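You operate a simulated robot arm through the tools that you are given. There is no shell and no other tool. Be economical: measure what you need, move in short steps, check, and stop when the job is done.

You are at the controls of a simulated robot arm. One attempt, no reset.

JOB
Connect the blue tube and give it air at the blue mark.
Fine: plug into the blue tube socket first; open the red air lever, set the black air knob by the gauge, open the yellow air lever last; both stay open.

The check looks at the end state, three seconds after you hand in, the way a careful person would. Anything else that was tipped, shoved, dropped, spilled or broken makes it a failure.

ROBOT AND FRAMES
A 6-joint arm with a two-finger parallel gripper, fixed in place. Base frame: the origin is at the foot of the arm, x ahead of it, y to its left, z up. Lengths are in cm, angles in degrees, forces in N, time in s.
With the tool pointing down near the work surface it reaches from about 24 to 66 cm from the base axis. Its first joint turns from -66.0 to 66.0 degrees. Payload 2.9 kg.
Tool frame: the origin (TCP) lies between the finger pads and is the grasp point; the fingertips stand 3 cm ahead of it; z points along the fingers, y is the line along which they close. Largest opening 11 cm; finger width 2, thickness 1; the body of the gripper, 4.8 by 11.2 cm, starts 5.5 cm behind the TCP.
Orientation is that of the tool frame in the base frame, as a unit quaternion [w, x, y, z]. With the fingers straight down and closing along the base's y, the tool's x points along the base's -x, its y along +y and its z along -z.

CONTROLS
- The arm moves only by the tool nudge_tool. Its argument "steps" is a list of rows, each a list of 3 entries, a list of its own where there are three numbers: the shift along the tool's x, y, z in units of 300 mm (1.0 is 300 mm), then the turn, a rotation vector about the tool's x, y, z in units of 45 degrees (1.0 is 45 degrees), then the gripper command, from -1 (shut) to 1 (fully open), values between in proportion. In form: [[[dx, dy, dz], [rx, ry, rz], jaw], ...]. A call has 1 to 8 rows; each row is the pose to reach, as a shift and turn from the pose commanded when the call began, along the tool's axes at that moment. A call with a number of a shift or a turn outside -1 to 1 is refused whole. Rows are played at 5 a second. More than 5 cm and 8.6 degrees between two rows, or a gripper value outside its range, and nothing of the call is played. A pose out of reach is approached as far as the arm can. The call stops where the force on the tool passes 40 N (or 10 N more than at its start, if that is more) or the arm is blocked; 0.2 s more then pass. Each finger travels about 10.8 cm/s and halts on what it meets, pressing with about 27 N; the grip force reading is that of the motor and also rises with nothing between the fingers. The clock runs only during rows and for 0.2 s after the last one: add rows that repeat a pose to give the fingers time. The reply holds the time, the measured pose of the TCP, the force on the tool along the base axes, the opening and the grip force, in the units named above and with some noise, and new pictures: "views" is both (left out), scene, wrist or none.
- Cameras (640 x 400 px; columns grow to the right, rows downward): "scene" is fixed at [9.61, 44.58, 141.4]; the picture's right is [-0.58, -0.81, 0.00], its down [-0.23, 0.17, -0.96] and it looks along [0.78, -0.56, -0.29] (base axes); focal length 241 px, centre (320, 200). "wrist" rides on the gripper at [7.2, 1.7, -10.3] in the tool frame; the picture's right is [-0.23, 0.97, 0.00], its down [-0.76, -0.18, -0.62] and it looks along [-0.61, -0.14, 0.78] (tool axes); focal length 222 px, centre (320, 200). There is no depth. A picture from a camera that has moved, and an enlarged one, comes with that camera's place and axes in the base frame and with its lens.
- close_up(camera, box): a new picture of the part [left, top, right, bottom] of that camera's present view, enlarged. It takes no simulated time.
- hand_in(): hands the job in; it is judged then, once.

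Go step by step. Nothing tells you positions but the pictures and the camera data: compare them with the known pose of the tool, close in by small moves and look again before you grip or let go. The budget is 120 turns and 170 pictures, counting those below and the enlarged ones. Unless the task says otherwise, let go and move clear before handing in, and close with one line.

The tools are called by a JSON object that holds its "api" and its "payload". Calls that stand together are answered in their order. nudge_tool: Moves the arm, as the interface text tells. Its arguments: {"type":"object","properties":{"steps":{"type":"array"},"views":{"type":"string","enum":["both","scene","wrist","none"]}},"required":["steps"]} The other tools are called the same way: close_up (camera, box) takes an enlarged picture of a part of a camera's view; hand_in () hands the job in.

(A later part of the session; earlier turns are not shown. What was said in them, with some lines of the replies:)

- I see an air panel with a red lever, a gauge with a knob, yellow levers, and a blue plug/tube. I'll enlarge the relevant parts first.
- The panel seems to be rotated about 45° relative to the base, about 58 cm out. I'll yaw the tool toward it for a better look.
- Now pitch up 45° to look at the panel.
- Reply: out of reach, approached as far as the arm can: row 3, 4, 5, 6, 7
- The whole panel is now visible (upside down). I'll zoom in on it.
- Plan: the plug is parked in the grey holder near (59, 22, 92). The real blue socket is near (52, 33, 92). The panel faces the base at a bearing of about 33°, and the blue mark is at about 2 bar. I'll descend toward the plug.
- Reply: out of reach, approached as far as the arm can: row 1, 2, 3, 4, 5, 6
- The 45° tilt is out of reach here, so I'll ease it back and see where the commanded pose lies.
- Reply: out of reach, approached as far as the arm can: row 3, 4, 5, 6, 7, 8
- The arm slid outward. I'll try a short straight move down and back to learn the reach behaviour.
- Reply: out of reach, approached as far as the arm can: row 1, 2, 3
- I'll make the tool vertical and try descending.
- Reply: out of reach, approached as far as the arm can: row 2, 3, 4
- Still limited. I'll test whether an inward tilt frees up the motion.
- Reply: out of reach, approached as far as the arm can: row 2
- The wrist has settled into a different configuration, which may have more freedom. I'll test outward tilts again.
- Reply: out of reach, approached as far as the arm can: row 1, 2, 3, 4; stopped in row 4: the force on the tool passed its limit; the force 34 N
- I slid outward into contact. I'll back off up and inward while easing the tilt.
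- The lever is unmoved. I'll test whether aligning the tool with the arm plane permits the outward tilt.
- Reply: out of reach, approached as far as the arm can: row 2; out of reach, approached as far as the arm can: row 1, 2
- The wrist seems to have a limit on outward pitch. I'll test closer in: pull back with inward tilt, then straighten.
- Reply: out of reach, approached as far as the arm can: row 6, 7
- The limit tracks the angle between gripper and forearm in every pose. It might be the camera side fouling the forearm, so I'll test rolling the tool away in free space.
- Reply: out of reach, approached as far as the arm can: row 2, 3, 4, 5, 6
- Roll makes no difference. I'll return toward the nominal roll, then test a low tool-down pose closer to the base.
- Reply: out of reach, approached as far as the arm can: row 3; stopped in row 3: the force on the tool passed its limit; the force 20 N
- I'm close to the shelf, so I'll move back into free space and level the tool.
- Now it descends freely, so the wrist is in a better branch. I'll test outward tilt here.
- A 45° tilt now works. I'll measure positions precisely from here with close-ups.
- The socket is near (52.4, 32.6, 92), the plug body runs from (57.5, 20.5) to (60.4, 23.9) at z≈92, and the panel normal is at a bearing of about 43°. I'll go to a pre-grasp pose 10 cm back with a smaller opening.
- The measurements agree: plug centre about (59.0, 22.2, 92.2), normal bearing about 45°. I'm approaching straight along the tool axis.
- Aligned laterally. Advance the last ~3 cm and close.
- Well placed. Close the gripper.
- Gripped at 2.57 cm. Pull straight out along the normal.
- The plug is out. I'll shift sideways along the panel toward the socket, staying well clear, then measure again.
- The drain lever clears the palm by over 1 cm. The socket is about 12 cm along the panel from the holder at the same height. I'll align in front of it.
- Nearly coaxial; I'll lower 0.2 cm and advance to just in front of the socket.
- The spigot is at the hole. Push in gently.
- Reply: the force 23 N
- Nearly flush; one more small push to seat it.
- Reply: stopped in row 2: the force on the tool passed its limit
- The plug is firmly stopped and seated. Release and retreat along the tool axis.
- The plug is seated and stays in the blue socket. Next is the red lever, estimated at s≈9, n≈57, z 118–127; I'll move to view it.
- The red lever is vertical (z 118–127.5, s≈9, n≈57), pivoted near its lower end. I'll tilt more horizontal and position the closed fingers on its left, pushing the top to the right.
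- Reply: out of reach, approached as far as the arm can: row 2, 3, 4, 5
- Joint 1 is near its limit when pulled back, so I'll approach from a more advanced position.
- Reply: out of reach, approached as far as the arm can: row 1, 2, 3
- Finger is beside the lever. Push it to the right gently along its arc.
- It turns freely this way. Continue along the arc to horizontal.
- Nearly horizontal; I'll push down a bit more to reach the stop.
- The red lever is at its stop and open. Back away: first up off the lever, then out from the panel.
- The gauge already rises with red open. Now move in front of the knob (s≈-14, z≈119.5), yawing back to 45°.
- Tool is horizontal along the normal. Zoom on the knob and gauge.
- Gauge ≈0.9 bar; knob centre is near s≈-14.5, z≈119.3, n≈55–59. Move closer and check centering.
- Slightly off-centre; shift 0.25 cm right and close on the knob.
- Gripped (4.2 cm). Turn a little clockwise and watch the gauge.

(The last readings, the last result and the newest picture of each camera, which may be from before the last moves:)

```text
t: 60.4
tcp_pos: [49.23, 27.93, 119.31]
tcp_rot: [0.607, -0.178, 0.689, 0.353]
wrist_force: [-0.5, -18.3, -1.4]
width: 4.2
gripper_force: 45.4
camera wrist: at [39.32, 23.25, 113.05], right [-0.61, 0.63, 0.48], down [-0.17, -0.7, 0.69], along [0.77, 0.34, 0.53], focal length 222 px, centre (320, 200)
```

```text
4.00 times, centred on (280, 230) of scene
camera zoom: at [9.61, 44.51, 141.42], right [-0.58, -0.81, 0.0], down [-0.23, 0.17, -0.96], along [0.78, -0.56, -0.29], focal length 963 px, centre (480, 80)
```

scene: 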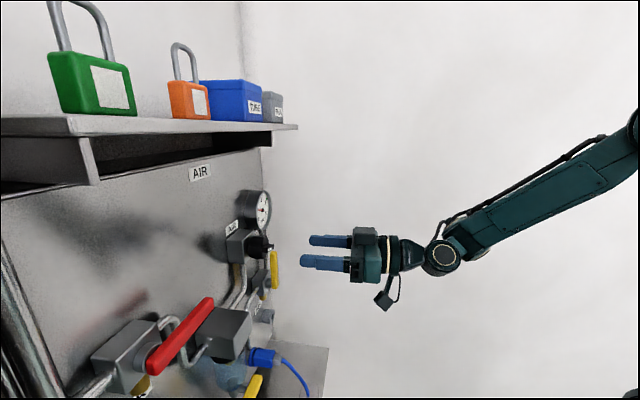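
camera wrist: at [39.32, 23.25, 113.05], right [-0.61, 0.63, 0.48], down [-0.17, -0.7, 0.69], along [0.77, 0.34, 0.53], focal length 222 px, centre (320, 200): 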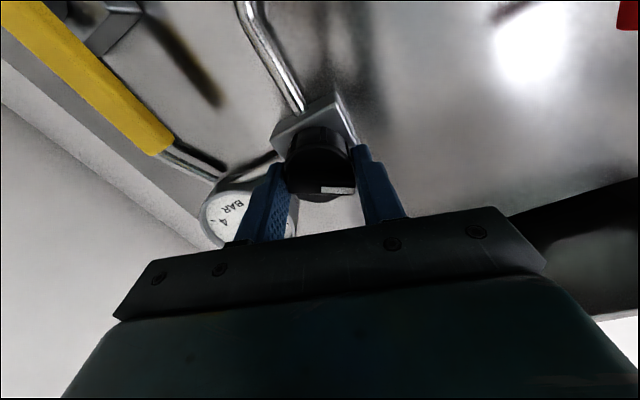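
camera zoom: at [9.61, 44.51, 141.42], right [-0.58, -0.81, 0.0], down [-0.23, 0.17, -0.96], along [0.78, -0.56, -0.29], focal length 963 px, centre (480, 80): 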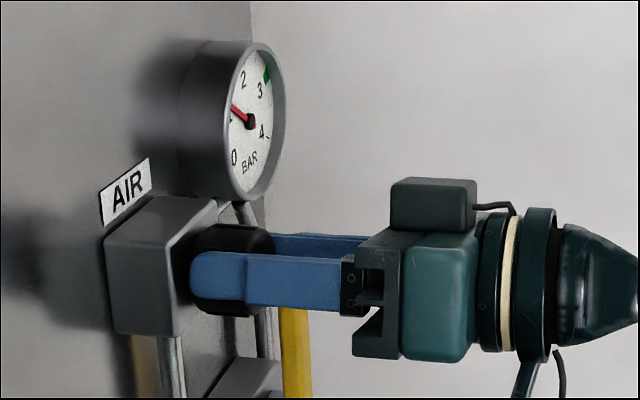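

Clockwise raises pressure. Continue turning in small increments.

{"api": "nudge_tool", "payload": {"steps": [[[0, -0.004, -0.004], [0, 0, 0.15], -1], [[0, -0.004, -0.004], [0, 0, 0.3], -1], [[0, -0.004, -0.004], [0, 0, 0.45], -1], [[0, -0.004, -0.004], [0, 0, 0.45], -1]], "views": "none"}}

{"api": "close_up", "payload": {"camera": "scene", "box": [250, 180, 300, 240]}}

{"api": "close_up", "payload": {"camera": "wrist", "box": [150, 100, 370, 260]}}

```text
t: 61.4
tcp_pos: [49.35, 27.89, 119.32]
tcp_rot: [0.534, -0.054, 0.711, 0.455]
wrist_force: [0.0, -25.3, 0.7]
width: 4.21
gripper_force: 44.6
```

```text
6.67 times, centred on (275, 210) of scene
camera zoom: at [9.61, 44.49, 141.43], right [-0.58, -0.81, 0.0], down [-0.23, 0.17, -0.96], along [0.78, -0.56, -0.29], focal length 1604 px, centre (620, 133)
```

zoom: 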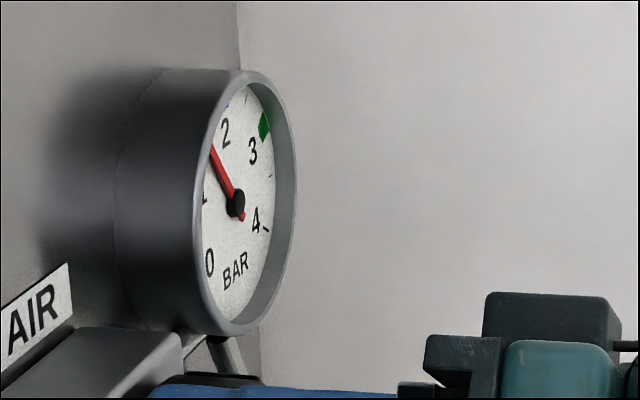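

```text
2.50 times, centred on (260, 180) of wrist
camera zoom: at [38.0, 24.61, 114.66], right [-0.45, 0.47, 0.76], down [-0.02, -0.85, 0.52], along [0.89, 0.22, 0.4], focal length 555 px, centre (470, 250)
```

zoom: 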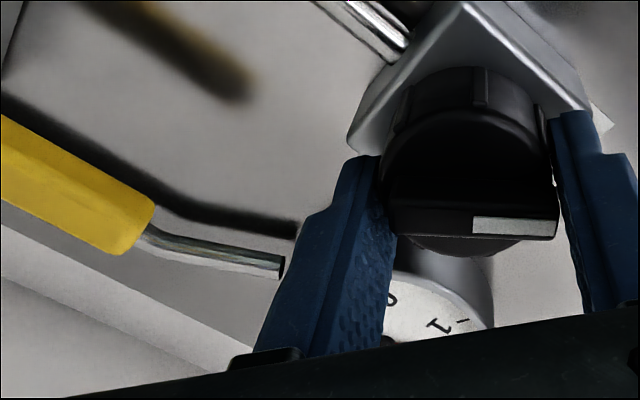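

Reading about 1.45. Turn another ~20°.

{"api": "nudge_tool", "payload": {"steps": [[[-0.003, -0.004, -0.004], [0, 0, 0.15], -1], [[-0.003, -0.004, -0.004], [0, 0, 0.3], -1], [[-0.003, -0.004, -0.004], [0, 0, 0.45], -1], [[-0.003, -0.004, -0.004], [0, 0, 0.45], -1]], "views": "none"}}

{"api": "close_up", "payload": {"camera": "scene", "box": [250, 180, 300, 240]}}

{"api": "close_up", "payload": {"camera": "wrist", "box": [150, 60, 550, 260]}}

```text
t: 62.4
tcp_pos: [49.27, 27.94, 119.12]
tcp_rot: [0.445, 0.071, 0.71, 0.542]
wrist_force: [33.0, 5.6, -8.1]
width: 4.17
gripper_force: 44.7
```

```text
6.67 times, centred on (275, 210) of scene
camera zoom: at [9.74, 44.61, 141.38], right [-0.58, -0.81, 0.0], down [-0.23, 0.17, -0.96], along [0.78, -0.56, -0.29], focal length 1604 px, centre (620, 133)
```

zoom: 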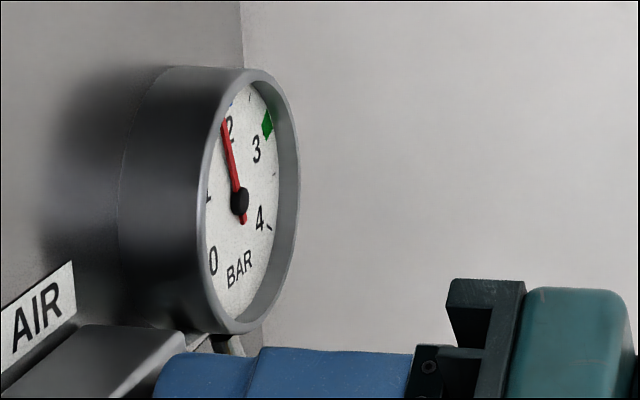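

```text
1.60 times, centred on (350, 160) of wrist
camera zoom: at [37.14, 25.49, 116.86], right [-0.24, 0.26, 0.94], down [0.08, -0.96, 0.29], along [0.97, 0.14, 0.21], focal length 355 px, centre (272, 264)
```

zoom: 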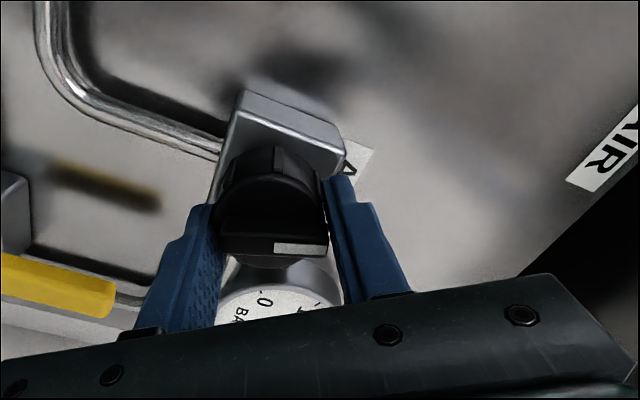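

Needle is just short of 2. A few more degrees while easing the side load.

{"api": "nudge_tool", "payload": {"steps": [[[-0.002, -0.001, 0.004], [0, 0, 0.05], -1], [[-0.004, -0.002, 0.006], [0, 0, 0.12], -1], [[-0.004, -0.002, 0.006], [0, 0, 0.12], -1]], "views": "none"}}

{"api": "close_up", "payload": {"camera": "scene", "box": [250, 180, 300, 240]}}

```text
t: 63.2
tcp_pos: [49.46, 27.91, 119.26]
tcp_rot: [0.417, 0.104, 0.707, 0.562]
wrist_force: [2.7, -6.0, -21.9]
width: 4.17
gripper_force: 45.2
```

```text
6.67 times, centred on (275, 210) of scene
camera zoom: at [9.65, 44.58, 141.4], right [-0.58, -0.81, 0.0], down [-0.23, 0.17, -0.96], along [0.78, -0.56, -0.29], focal length 1604 px, centre (620, 133)
```

zoom: 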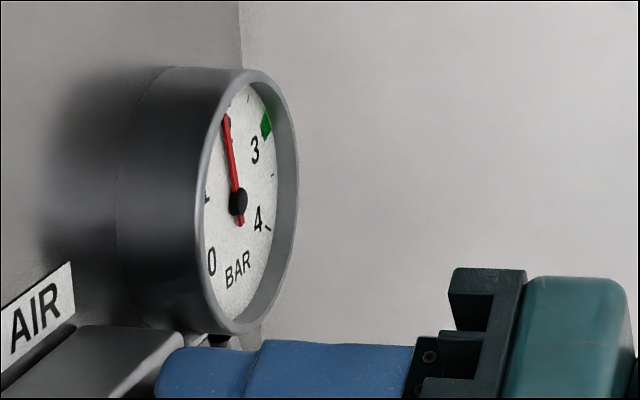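

Needle is on the "2". Release and back off to read the gauge squarely.

{"api": "nudge_tool", "payload": {"steps": [[[0, 0, 0], [0, 0, 0], -0.1], [[0, 0, 0], [0, 0, 0], 0.2], [[0, 0, 0], [0, 0, 0], 0.2], [[0, 0, -0.12], [0, 0, 0], 0.2], [[0, 0, -0.25], [0, 0, -0.1], 0.2], [[0, 0, -0.36], [0, 0, -0.25], 0.2], [[0, 0, -0.36], [0, 0, -0.4], 0.2], [[0, 0, -0.36], [0, 0, -0.4], 0.2]], "views": "none"}}

{"api": "nudge_tool", "payload": {"steps": [[[0, 0, 0], [0, 0, -0.17], 0.2], [[0, 0, 0], [0, 0, -0.34], 0.2], [[0, 0, 0], [0, 0, -0.5], 0.2], [[0, 0, 0], [0, 0, -0.67], 0.2], [[0, 0, 0], [0, 0, -0.84], 0.2], [[0, 0, 0], [0, 0, -0.97], 0.2], [[0, 0, 0], [0, 0, -0.97], 0.2]], "views": "wrist"}}

```text
t: 65.0
tcp_pos: [41.78, 20.46, 119.51]
tcp_rot: [0.503, -0.009, 0.712, 0.491]
wrist_force: [-0.3, 0.0, 0.6]
width: 6.59
gripper_force: 0.1
```

```text
t: 66.6
tcp_pos: [41.69, 20.33, 119.64]
tcp_rot: [0.649, -0.273, 0.658, 0.268]
wrist_force: [-0.8, -0.1, 0.2]
width: 6.61
gripper_force: 0.2
camera wrist: at [33.17, 14.02, 112.57], right [-0.69, 0.69, 0.23], down [-0.31, -0.56, 0.77], along [0.66, 0.46, 0.6], focal length 222 px, centre (320, 200)
```

wrist: 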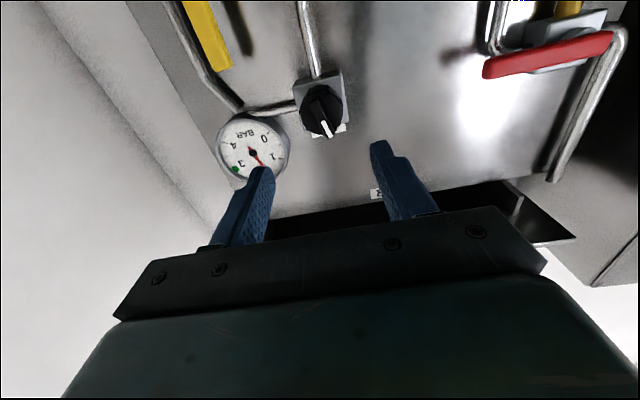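

{"api": "nudge_tool", "payload": {"steps": [[[-0.03, -0.1, 0], [0, 0, 0], 0.2], [[-0.06, -0.2, 0], [0, 0, 0], 0.2], [[-0.1, -0.3, 0], [0, 0, 0], 0.2], [[-0.1, -0.33, 0], [0, 0, 0], 0.2], [[-0.1, -0.33, 0], [0, 0, 0], 0.2]], "views": "wrist"}}

{"api": "close_up", "payload": {"camera": "wrist", "box": [260, 90, 360, 170]}}

```text
t: 67.8
tcp_pos: [48.66, 13.3, 122.79]
tcp_rot: [0.649, -0.272, 0.658, 0.269]
wrist_force: [0.0, 0.3, -0.4]
width: 6.61
gripper_force: 0.0
camera wrist: at [40.15, 7.1, 115.72], right [-0.69, 0.69, 0.23], down [-0.31, -0.56, 0.77], along [0.66, 0.46, 0.6], focal length 222 px, centre (320, 200)
```

wrist: 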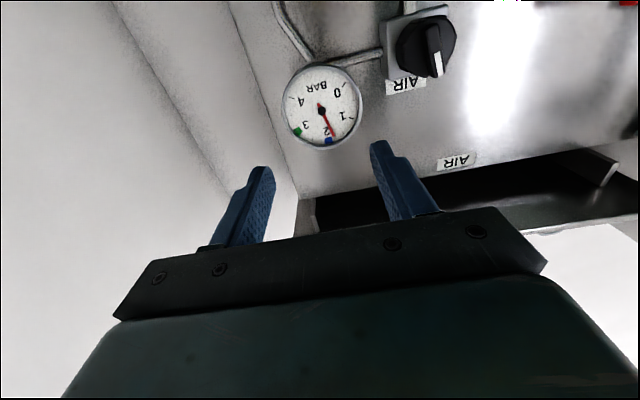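

```text
5.00 times, centred on (310, 130) of wrist
camera zoom: at [40.15, 7.1, 115.72], right [-0.69, 0.69, 0.23], down [-0.31, -0.56, 0.77], along [0.66, 0.46, 0.6], focal length 1111 px, centre (370, 550)
```

zoom: 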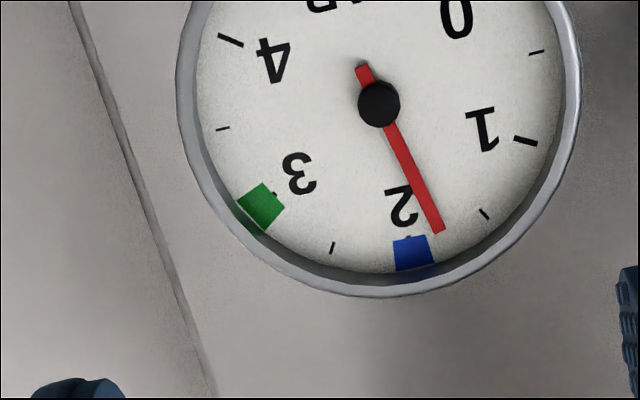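

The gauge reads about 1.8; the blue mark is at 2.0, so roughly 14° more on the knob is needed. Return and regrip.

{"api": "nudge_tool", "payload": {"steps": [[[0.04, 0.1, 0], [0, 0, 0], 0.2], [[0.08, 0.2, 0], [0, 0, 0], 0.2], [[0.117, 0.3, 0], [0, 0, 0], 0.2], [[0.117, 0.335, 0.05], [0, 0, 0], 0.2], [[0.117, 0.335, 0.15], [0, 0, 0], 0.2], [[0.117, 0.335, 0.15], [0, 0, 0], 0.2]], "views": "none"}}

{"api": "close_up", "payload": {"camera": "wrist", "box": [180, 40, 420, 240]}}

```text
t: 69.2
tcp_pos: [44.82, 23.6, 119.0]
tcp_rot: [0.649, -0.273, 0.658, 0.269]
wrist_force: [-0.2, 0.0, 0.1]
width: 6.6
gripper_force: 0.1
```

```text
2.00 times, centred on (300, 140) of wrist
camera zoom: at [36.21, 17.53, 112.03], right [-0.69, 0.69, 0.23], down [-0.31, -0.56, 0.77], along [0.66, 0.46, 0.6], focal length 444 px, centre (360, 320)
```

zoom: 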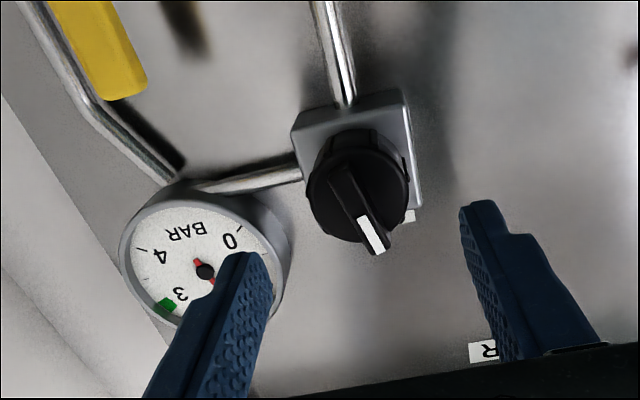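

{"api": "nudge_tool", "payload": {"steps": [[[-0.005, 0, 0.1], [0, 0, 0], 0.2], [[-0.01, 0, 0.205], [0, 0, 0], 0.2], [[-0.01, 0, 0.205], [0, 0, 0], 0.0], [[-0.01, 0, 0.205], [0, 0, 0], -0.2], [[-0.01, 0, 0.205], [0, 0, 0], -1], [[-0.01, 0, 0.205], [0, 0, 0], -1]], "views": "wrist"}}

```text
t: 70.6
tcp_pos: [49.14, 28.01, 119.17]
tcp_rot: [0.648, -0.273, 0.658, 0.269]
wrist_force: [10.4, 0.5, -0.4]
width: 4.11
gripper_force: 44.9
camera wrist: at [40.54, 21.79, 112.07], right [-0.69, 0.69, 0.23], down [-0.31, -0.56, 0.77], along [0.66, 0.46, 0.6], focal length 222 px, centre (320, 200)
```

wrist: 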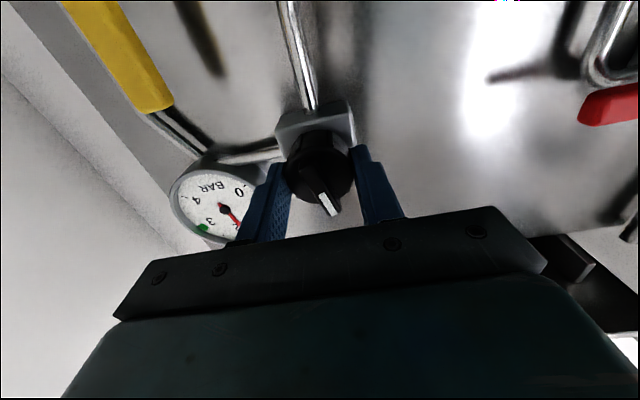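

{"api": "nudge_tool", "payload": {"steps": [[[0, 0, 0], [0, 0, 0.1], -1], [[0, 0, 0], [0, 0, 0.2], -1], [[0, 0, 0], [0, 0, 0.31], -1], [[0, 0, 0], [0, 0, 0.31], -1]], "views": "none"}}

{"api": "close_up", "payload": {"camera": "scene", "box": [250, 180, 300, 240]}}

```text
t: 71.6
tcp_pos: [49.19, 27.89, 119.16]
tcp_rot: [0.61, -0.19, 0.687, 0.346]
wrist_force: [-2.9, -8.4, -8.1]
width: 4.09
gripper_force: 45.7
```

```text
6.67 times, centred on (275, 210) of scene
camera zoom: at [9.61, 44.55, 141.41], right [-0.58, -0.81, 0.0], down [-0.23, 0.17, -0.96], along [0.78, -0.56, -0.29], focal length 1604 px, centre (620, 133)
```

zoom: 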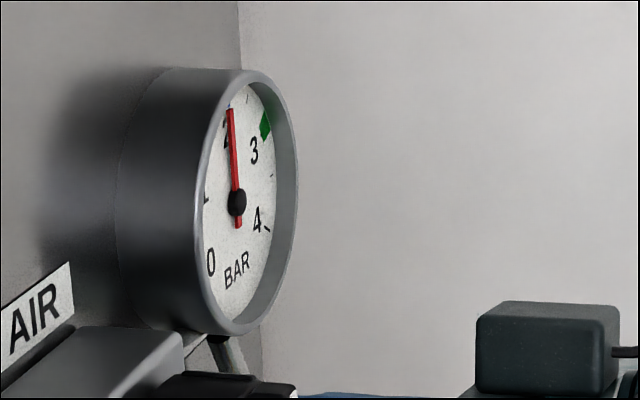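

Release, back off, and read the gauge again.

{"api": "nudge_tool", "payload": {"steps": [[[0, 0, 0], [0, 0, 0], -0.1], [[0, 0, 0], [0, 0, 0], 0.2], [[0, 0, 0], [0, 0, 0], 0.2], [[0, 0, -0.12], [0, 0, 0], 0.2], [[0, 0, -0.25], [0, 0, -0.15], 0.2], [[0, 0, -0.36], [0, 0, -0.31], 0.2], [[0, 0, -0.36], [0, 0, -0.31], 0.2]], "views": "none"}}

{"api": "nudge_tool", "payload": {"steps": [[[-0.04, -0.1, 0], [0, 0, 0], 0.2], [[-0.08, -0.2, 0], [0, 0, 0], 0.2], [[-0.12, -0.3, 0], [0, 0, 0], 0.2], [[-0.12, -0.335, 0], [0, 0, 0], 0.2], [[-0.12, -0.335, 0], [0, 0, 0], 0.2]], "views": "none"}}

{"api": "close_up", "payload": {"camera": "wrist", "box": [260, 80, 360, 160]}}

```text
t: 73.2
tcp_pos: [41.73, 20.35, 119.69]
tcp_rot: [0.649, -0.273, 0.658, 0.269]
wrist_force: [0.0, -0.5, -0.2]
width: 6.59
gripper_force: 0.1
```

```text
t: 74.4
tcp_pos: [48.85, 12.98, 123.03]
tcp_rot: [0.649, -0.272, 0.658, 0.269]
wrist_force: [0.1, 1.0, 0.3]
width: 6.58
gripper_force: 0.1
```

```text
5.00 times, centred on (310, 120) of wrist
camera zoom: at [40.26, 6.82, 116.0], right [-0.69, 0.69, 0.23], down [-0.31, -0.56, 0.77], along [0.66, 0.46, 0.6], focal length 1111 px, centre (370, 600)
```

zoom: 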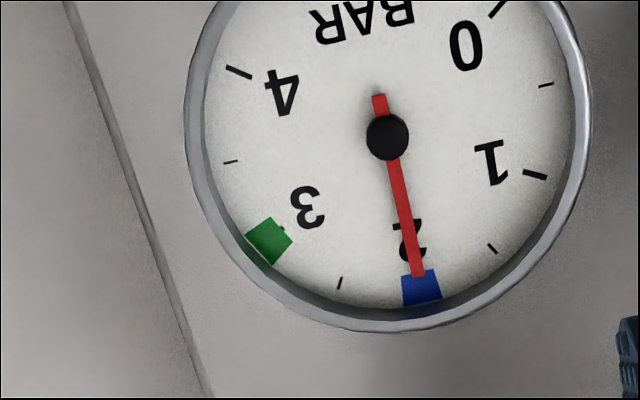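

The needle sits on the blue mark. Now the yellow lever (s≈-22.5, z 104–113.7, n≈57): move to its left side with closed fingers, tool horizontal.

{"api": "nudge_tool", "payload": {"steps": [[[0.1, 0.05, 0.02], [0, 0, 0], -0.4], [[0.2, 0.1, 0.04], [0, 0, 0], -1], [[0.3, 0.15, 0.055], [0, 0, 0], -1], [[0.383, 0.19, 0.067], [0, 0, 0], -1], [[0.383, 0.19, 0.067], [0, 0, 0], -1]], "views": "both"}}

{"api": "close_up", "payload": {"camera": "scene", "box": [220, 220, 340, 320]}}

```text
t: 75.6
tcp_pos: [45.89, 18.59, 111.41]
tcp_rot: [0.649, -0.272, 0.658, 0.269]
wrist_force: [-0.5, -0.3, 0.8]
width: 0.0
gripper_force: 26.6
camera wrist: at [37.36, 12.45, 104.38], right [-0.69, 0.69, 0.23], down [-0.31, -0.56, 0.77], along [0.66, 0.46, 0.6], focal length 222 px, centre (320, 200)
```

scene: 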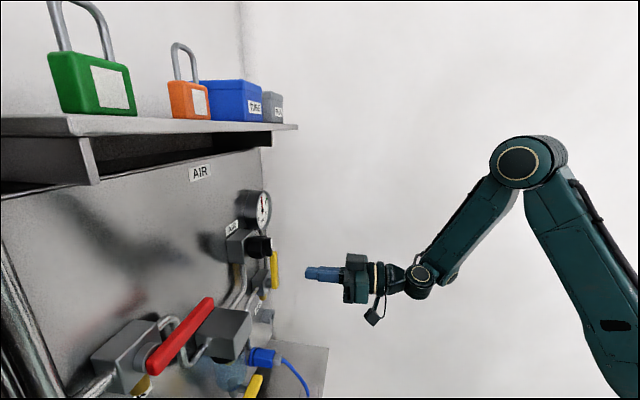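
wrist: 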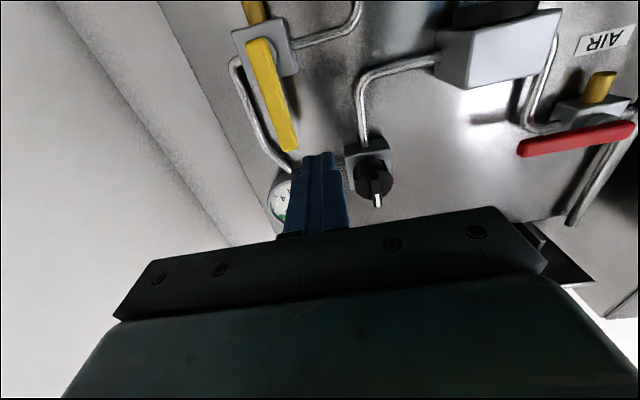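

```text
4.00 times, centred on (280, 270) of scene
camera zoom: at [9.61, 44.58, 141.4], right [-0.58, -0.81, 0.0], down [-0.23, 0.17, -0.96], along [0.78, -0.56, -0.29], focal length 963 px, centre (480, -80)
```

zoom: 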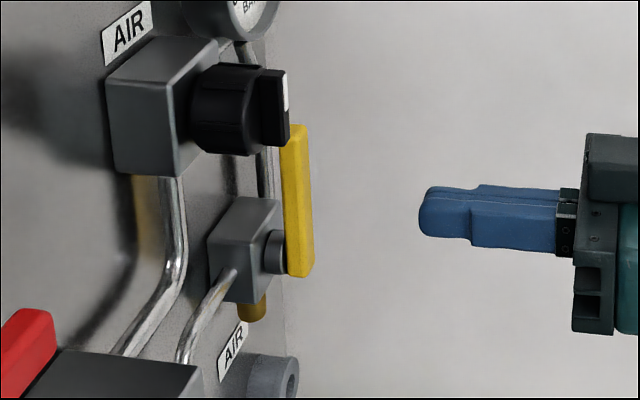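

{"api": "nudge_tool", "payload": {"steps": [[[0, -0.02, 0.12], [0, 0, 0], -1], [[0, -0.045, 0.24], [0, 0, 0], -1], [[0, -0.045, 0.353], [0, 0, 0], -1], [[0, -0.045, 0.353], [0, 0, 0], -1]], "views": "wrist"}}

{"api": "close_up", "payload": {"camera": "scene", "box": [220, 220, 340, 320]}}

```text
t: 76.6
tcp_pos: [54.29, 25.01, 111.23]
tcp_rot: [0.648, -0.272, 0.659, 0.268]
wrist_force: [0.4, 0.1, -0.2]
width: 0.04
gripper_force: 27.3
camera wrist: at [45.74, 18.87, 104.34], right [-0.69, 0.69, 0.23], down [-0.31, -0.56, 0.77], along [0.66, 0.46, 0.6], focal length 222 px, centre (320, 200)
```

wrist: 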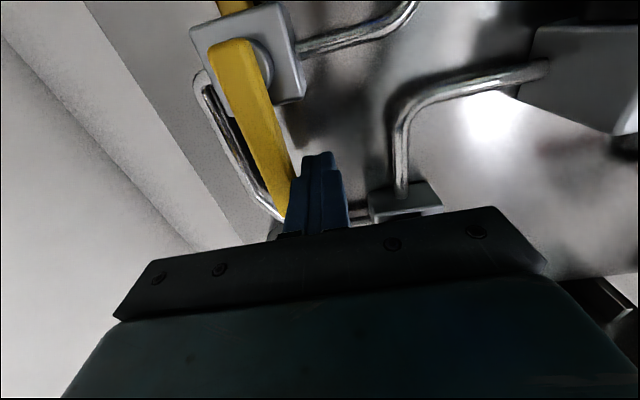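

```text
4.00 times, centred on (280, 270) of scene
camera zoom: at [9.61, 44.58, 141.4], right [-0.58, -0.81, 0.0], down [-0.23, 0.17, -0.96], along [0.78, -0.56, -0.29], focal length 963 px, centre (480, -80)
```

zoom: 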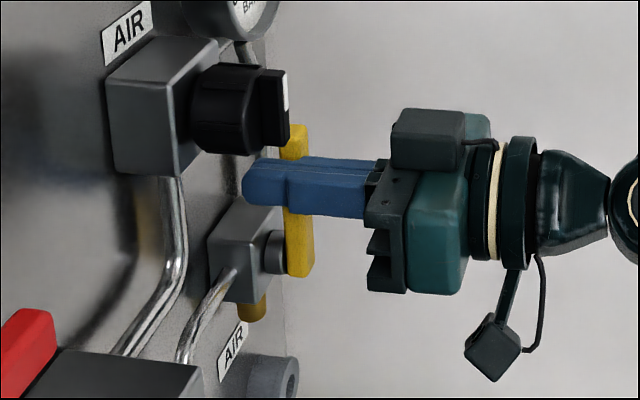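

{"api": "nudge_tool", "payload": {"steps": [[[-0.007, -0.033, 0], [0, 0, 0], -1], [[-0.015, -0.07, 0], [0, 0, 0], -1], [[-0.014, -0.097, 0], [0, 0, 0], -1], [[-0.011, -0.123, 0], [0, 0, 0], -1], [[-0.011, -0.123, 0], [0, 0, 0], -1]], "views": "wrist"}}

```text
t: 77.8
tcp_pos: [57.08, 22.6, 111.65]
tcp_rot: [0.649, -0.273, 0.658, 0.269]
wrist_force: [-1.4, -0.6, -0.7]
width: 0.0
gripper_force: 26.7
camera wrist: at [48.48, 16.38, 104.72], right [-0.69, 0.69, 0.23], down [-0.31, -0.56, 0.77], along [0.66, 0.46, 0.6], focal length 222 px, centre (320, 200)
```

wrist: 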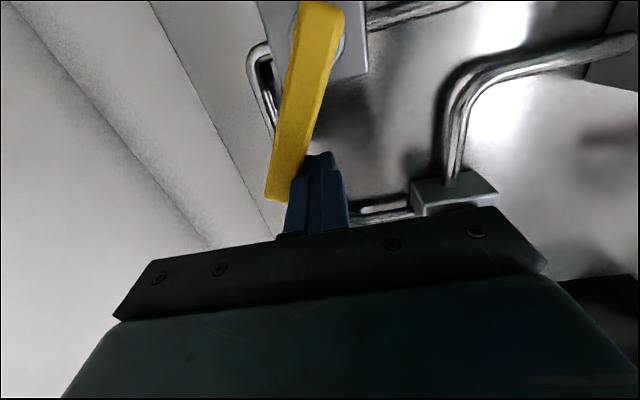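

Opens clockwise. Continue along the arc.

{"api": "nudge_tool", "payload": {"steps": [[[0.025, -0.047, 0], [0, 0, 0], -1], [[0.06, -0.077, 0], [0, 0, 0], -1], [[0.08, -0.083, 0], [0, 0, 0], -1], [[0.102, -0.088, 0], [0, 0, 0], -1], [[0.12, -0.094, 0], [0, 0, 0], -1], [[0.138, -0.099, 0], [0, 0, 0], -1], [[0.138, -0.099, 0], [0, 0, 0], -1]], "views": "both"}}

{"api": "close_up", "payload": {"camera": "scene", "box": [220, 180, 340, 320]}}

```text
t: 79.4
tcp_pos: [59.17, 20.32, 107.38]
tcp_rot: [0.649, -0.272, 0.658, 0.268]
wrist_force: [-0.5, -0.5, 0.1]
width: 0.0
gripper_force: 26.8
camera wrist: at [50.59, 14.24, 100.37], right [-0.69, 0.69, 0.23], down [-0.31, -0.56, 0.77], along [0.66, 0.46, 0.6], focal length 222 px, centre (320, 200)
```

scene: 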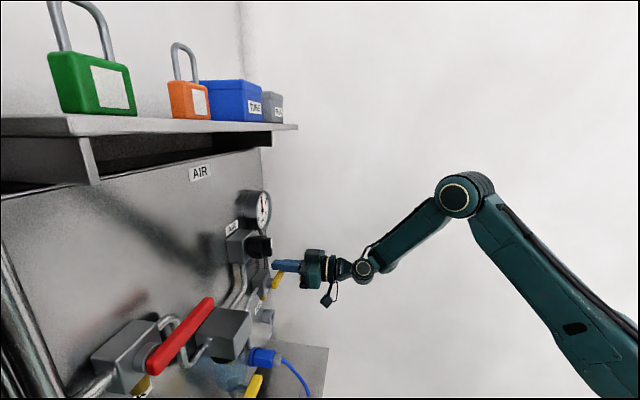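
wrist: 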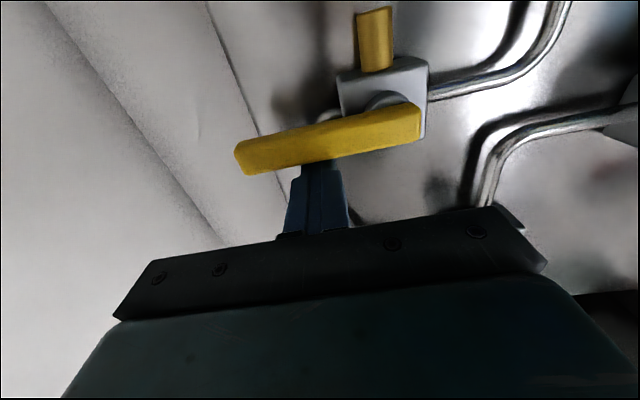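

```text
2.86 times, centred on (280, 250) of scene
camera zoom: at [9.61, 44.58, 141.4], right [-0.58, -0.81, 0.0], down [-0.23, 0.17, -0.96], along [0.78, -0.56, -0.29], focal length 688 px, centre (434, 57)
```

zoom: 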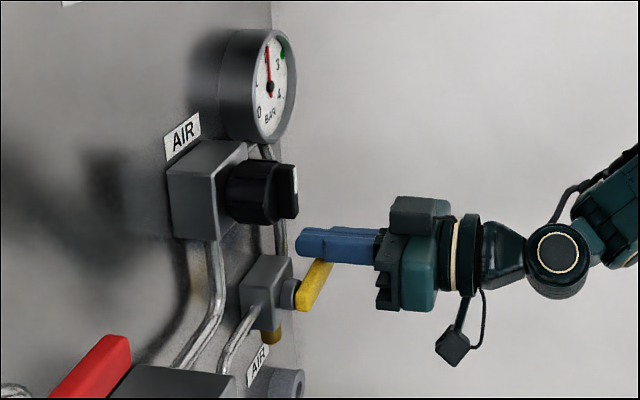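

Almost horizontal; push down a touch further to reach the stop.

{"api": "nudge_tool", "payload": {"steps": [[[0.01, 0, 0], [0, 0, 0], -1], [[0.02, 0, 0], [0, 0, 0], -1], [[0.03, 0, 0], [0, 0, 0], -1], [[0.03, 0, 0], [0, 0, 0], -1]], "views": "wrist"}}

```text
t: 80.4
tcp_pos: [59.13, 20.44, 106.77]
tcp_rot: [0.651, -0.273, 0.655, 0.27]
wrist_force: [-4.7, 1.3, 20.1]
width: 0.0
gripper_force: 27.1
camera wrist: at [50.62, 14.23, 99.76], right [-0.69, 0.69, 0.23], down [-0.31, -0.56, 0.77], along [0.65, 0.46, 0.6], focal length 222 px, centre (320, 200)
```

wrist: 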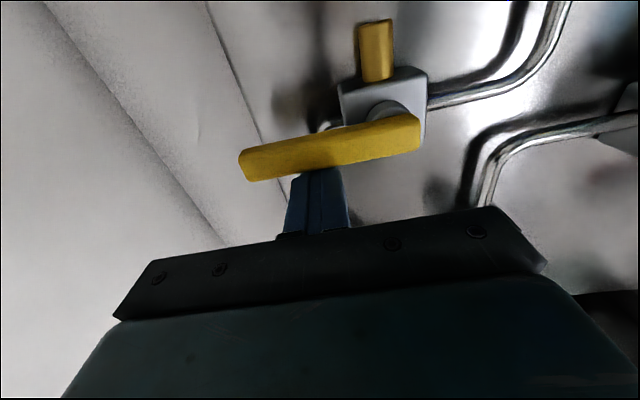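

At the stop. Lift off, back out, and recheck the gauge and everything else.

{"api": "nudge_tool", "payload": {"steps": [[[-0.045, 0, 0], [0, 0, 0], -1], [[-0.045, 0, -0.12], [0, 0, 0], -1], [[-0.06, 0.01, -0.25], [0, 0, 0], -1], [[-0.15, 0.04, -0.37], [0, 0, 0], -0.4], [[-0.27, 0.06, -0.42], [0, 0, 0], 0.2], [[-0.4, 0.08, -0.42], [0, 0, 0], 0.2], [[-0.53, 0.08, -0.42], [0, 0, 0], 0.2], [[-0.53, 0.08, -0.42], [0, 0, 0], 0.2]], "views": "both"}}

{"api": "close_up", "payload": {"camera": "wrist", "box": [260, 70, 360, 170]}}

{"api": "close_up", "payload": {"camera": "scene", "box": [100, 240, 340, 400]}}

```text
t: 82.2
tcp_pos: [48.4, 13.24, 122.92]
tcp_rot: [0.649, -0.272, 0.658, 0.269]
wrist_force: [-0.1, -0.7, -0.7]
width: 6.63
gripper_force: 0.1
camera wrist: at [39.87, 6.96, 115.82], right [-0.69, 0.69, 0.23], down [-0.31, -0.56, 0.77], along [0.66, 0.46, 0.6], focal length 222 px, centre (320, 200)
```

scene: 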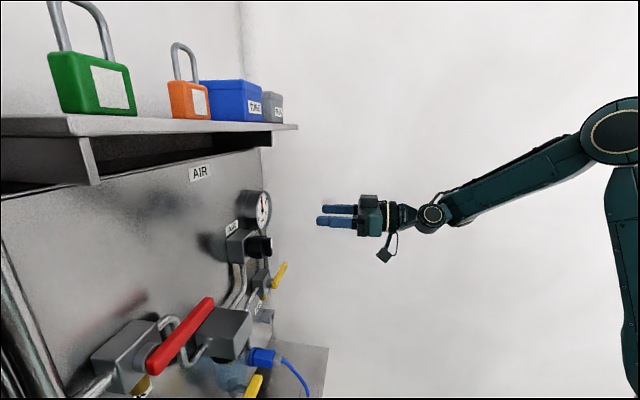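
wrist: 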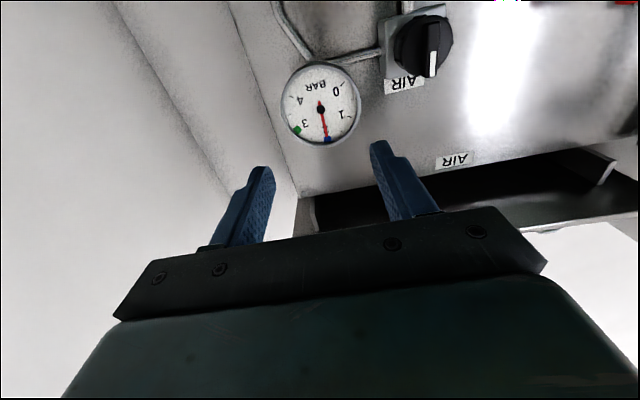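

```text
4.00 times, centred on (310, 120) of wrist
camera zoom: at [39.87, 6.96, 115.82], right [-0.69, 0.69, 0.23], down [-0.31, -0.56, 0.77], along [0.66, 0.46, 0.6], focal length 888 px, centre (360, 520)
```

zoom: 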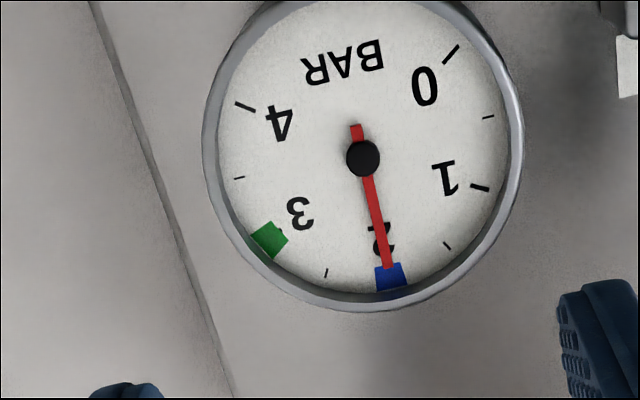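

```text
2.50 times, centred on (220, 320) of scene
camera zoom: at [9.61, 44.58, 141.4], right [-0.58, -0.81, 0.0], down [-0.23, 0.17, -0.96], along [0.78, -0.56, -0.29], focal length 602 px, centre (570, -100)
```

zoom: 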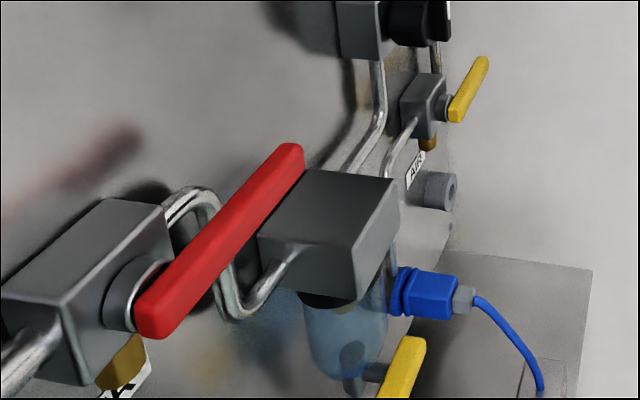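

The plug is in the blue socket, both levers are open against their stops, the needle is on the blue mark, and the arm is clear. Handing in.

{"api": "hand_in", "payload": {}}

```text
The job is handed in.
```

The job is handed in: the blue tube is plugged into its socket, the red lever is open, the gauge is set to the blue mark (about 2 bar), the yellow lever was opened last, and the arm is clear.
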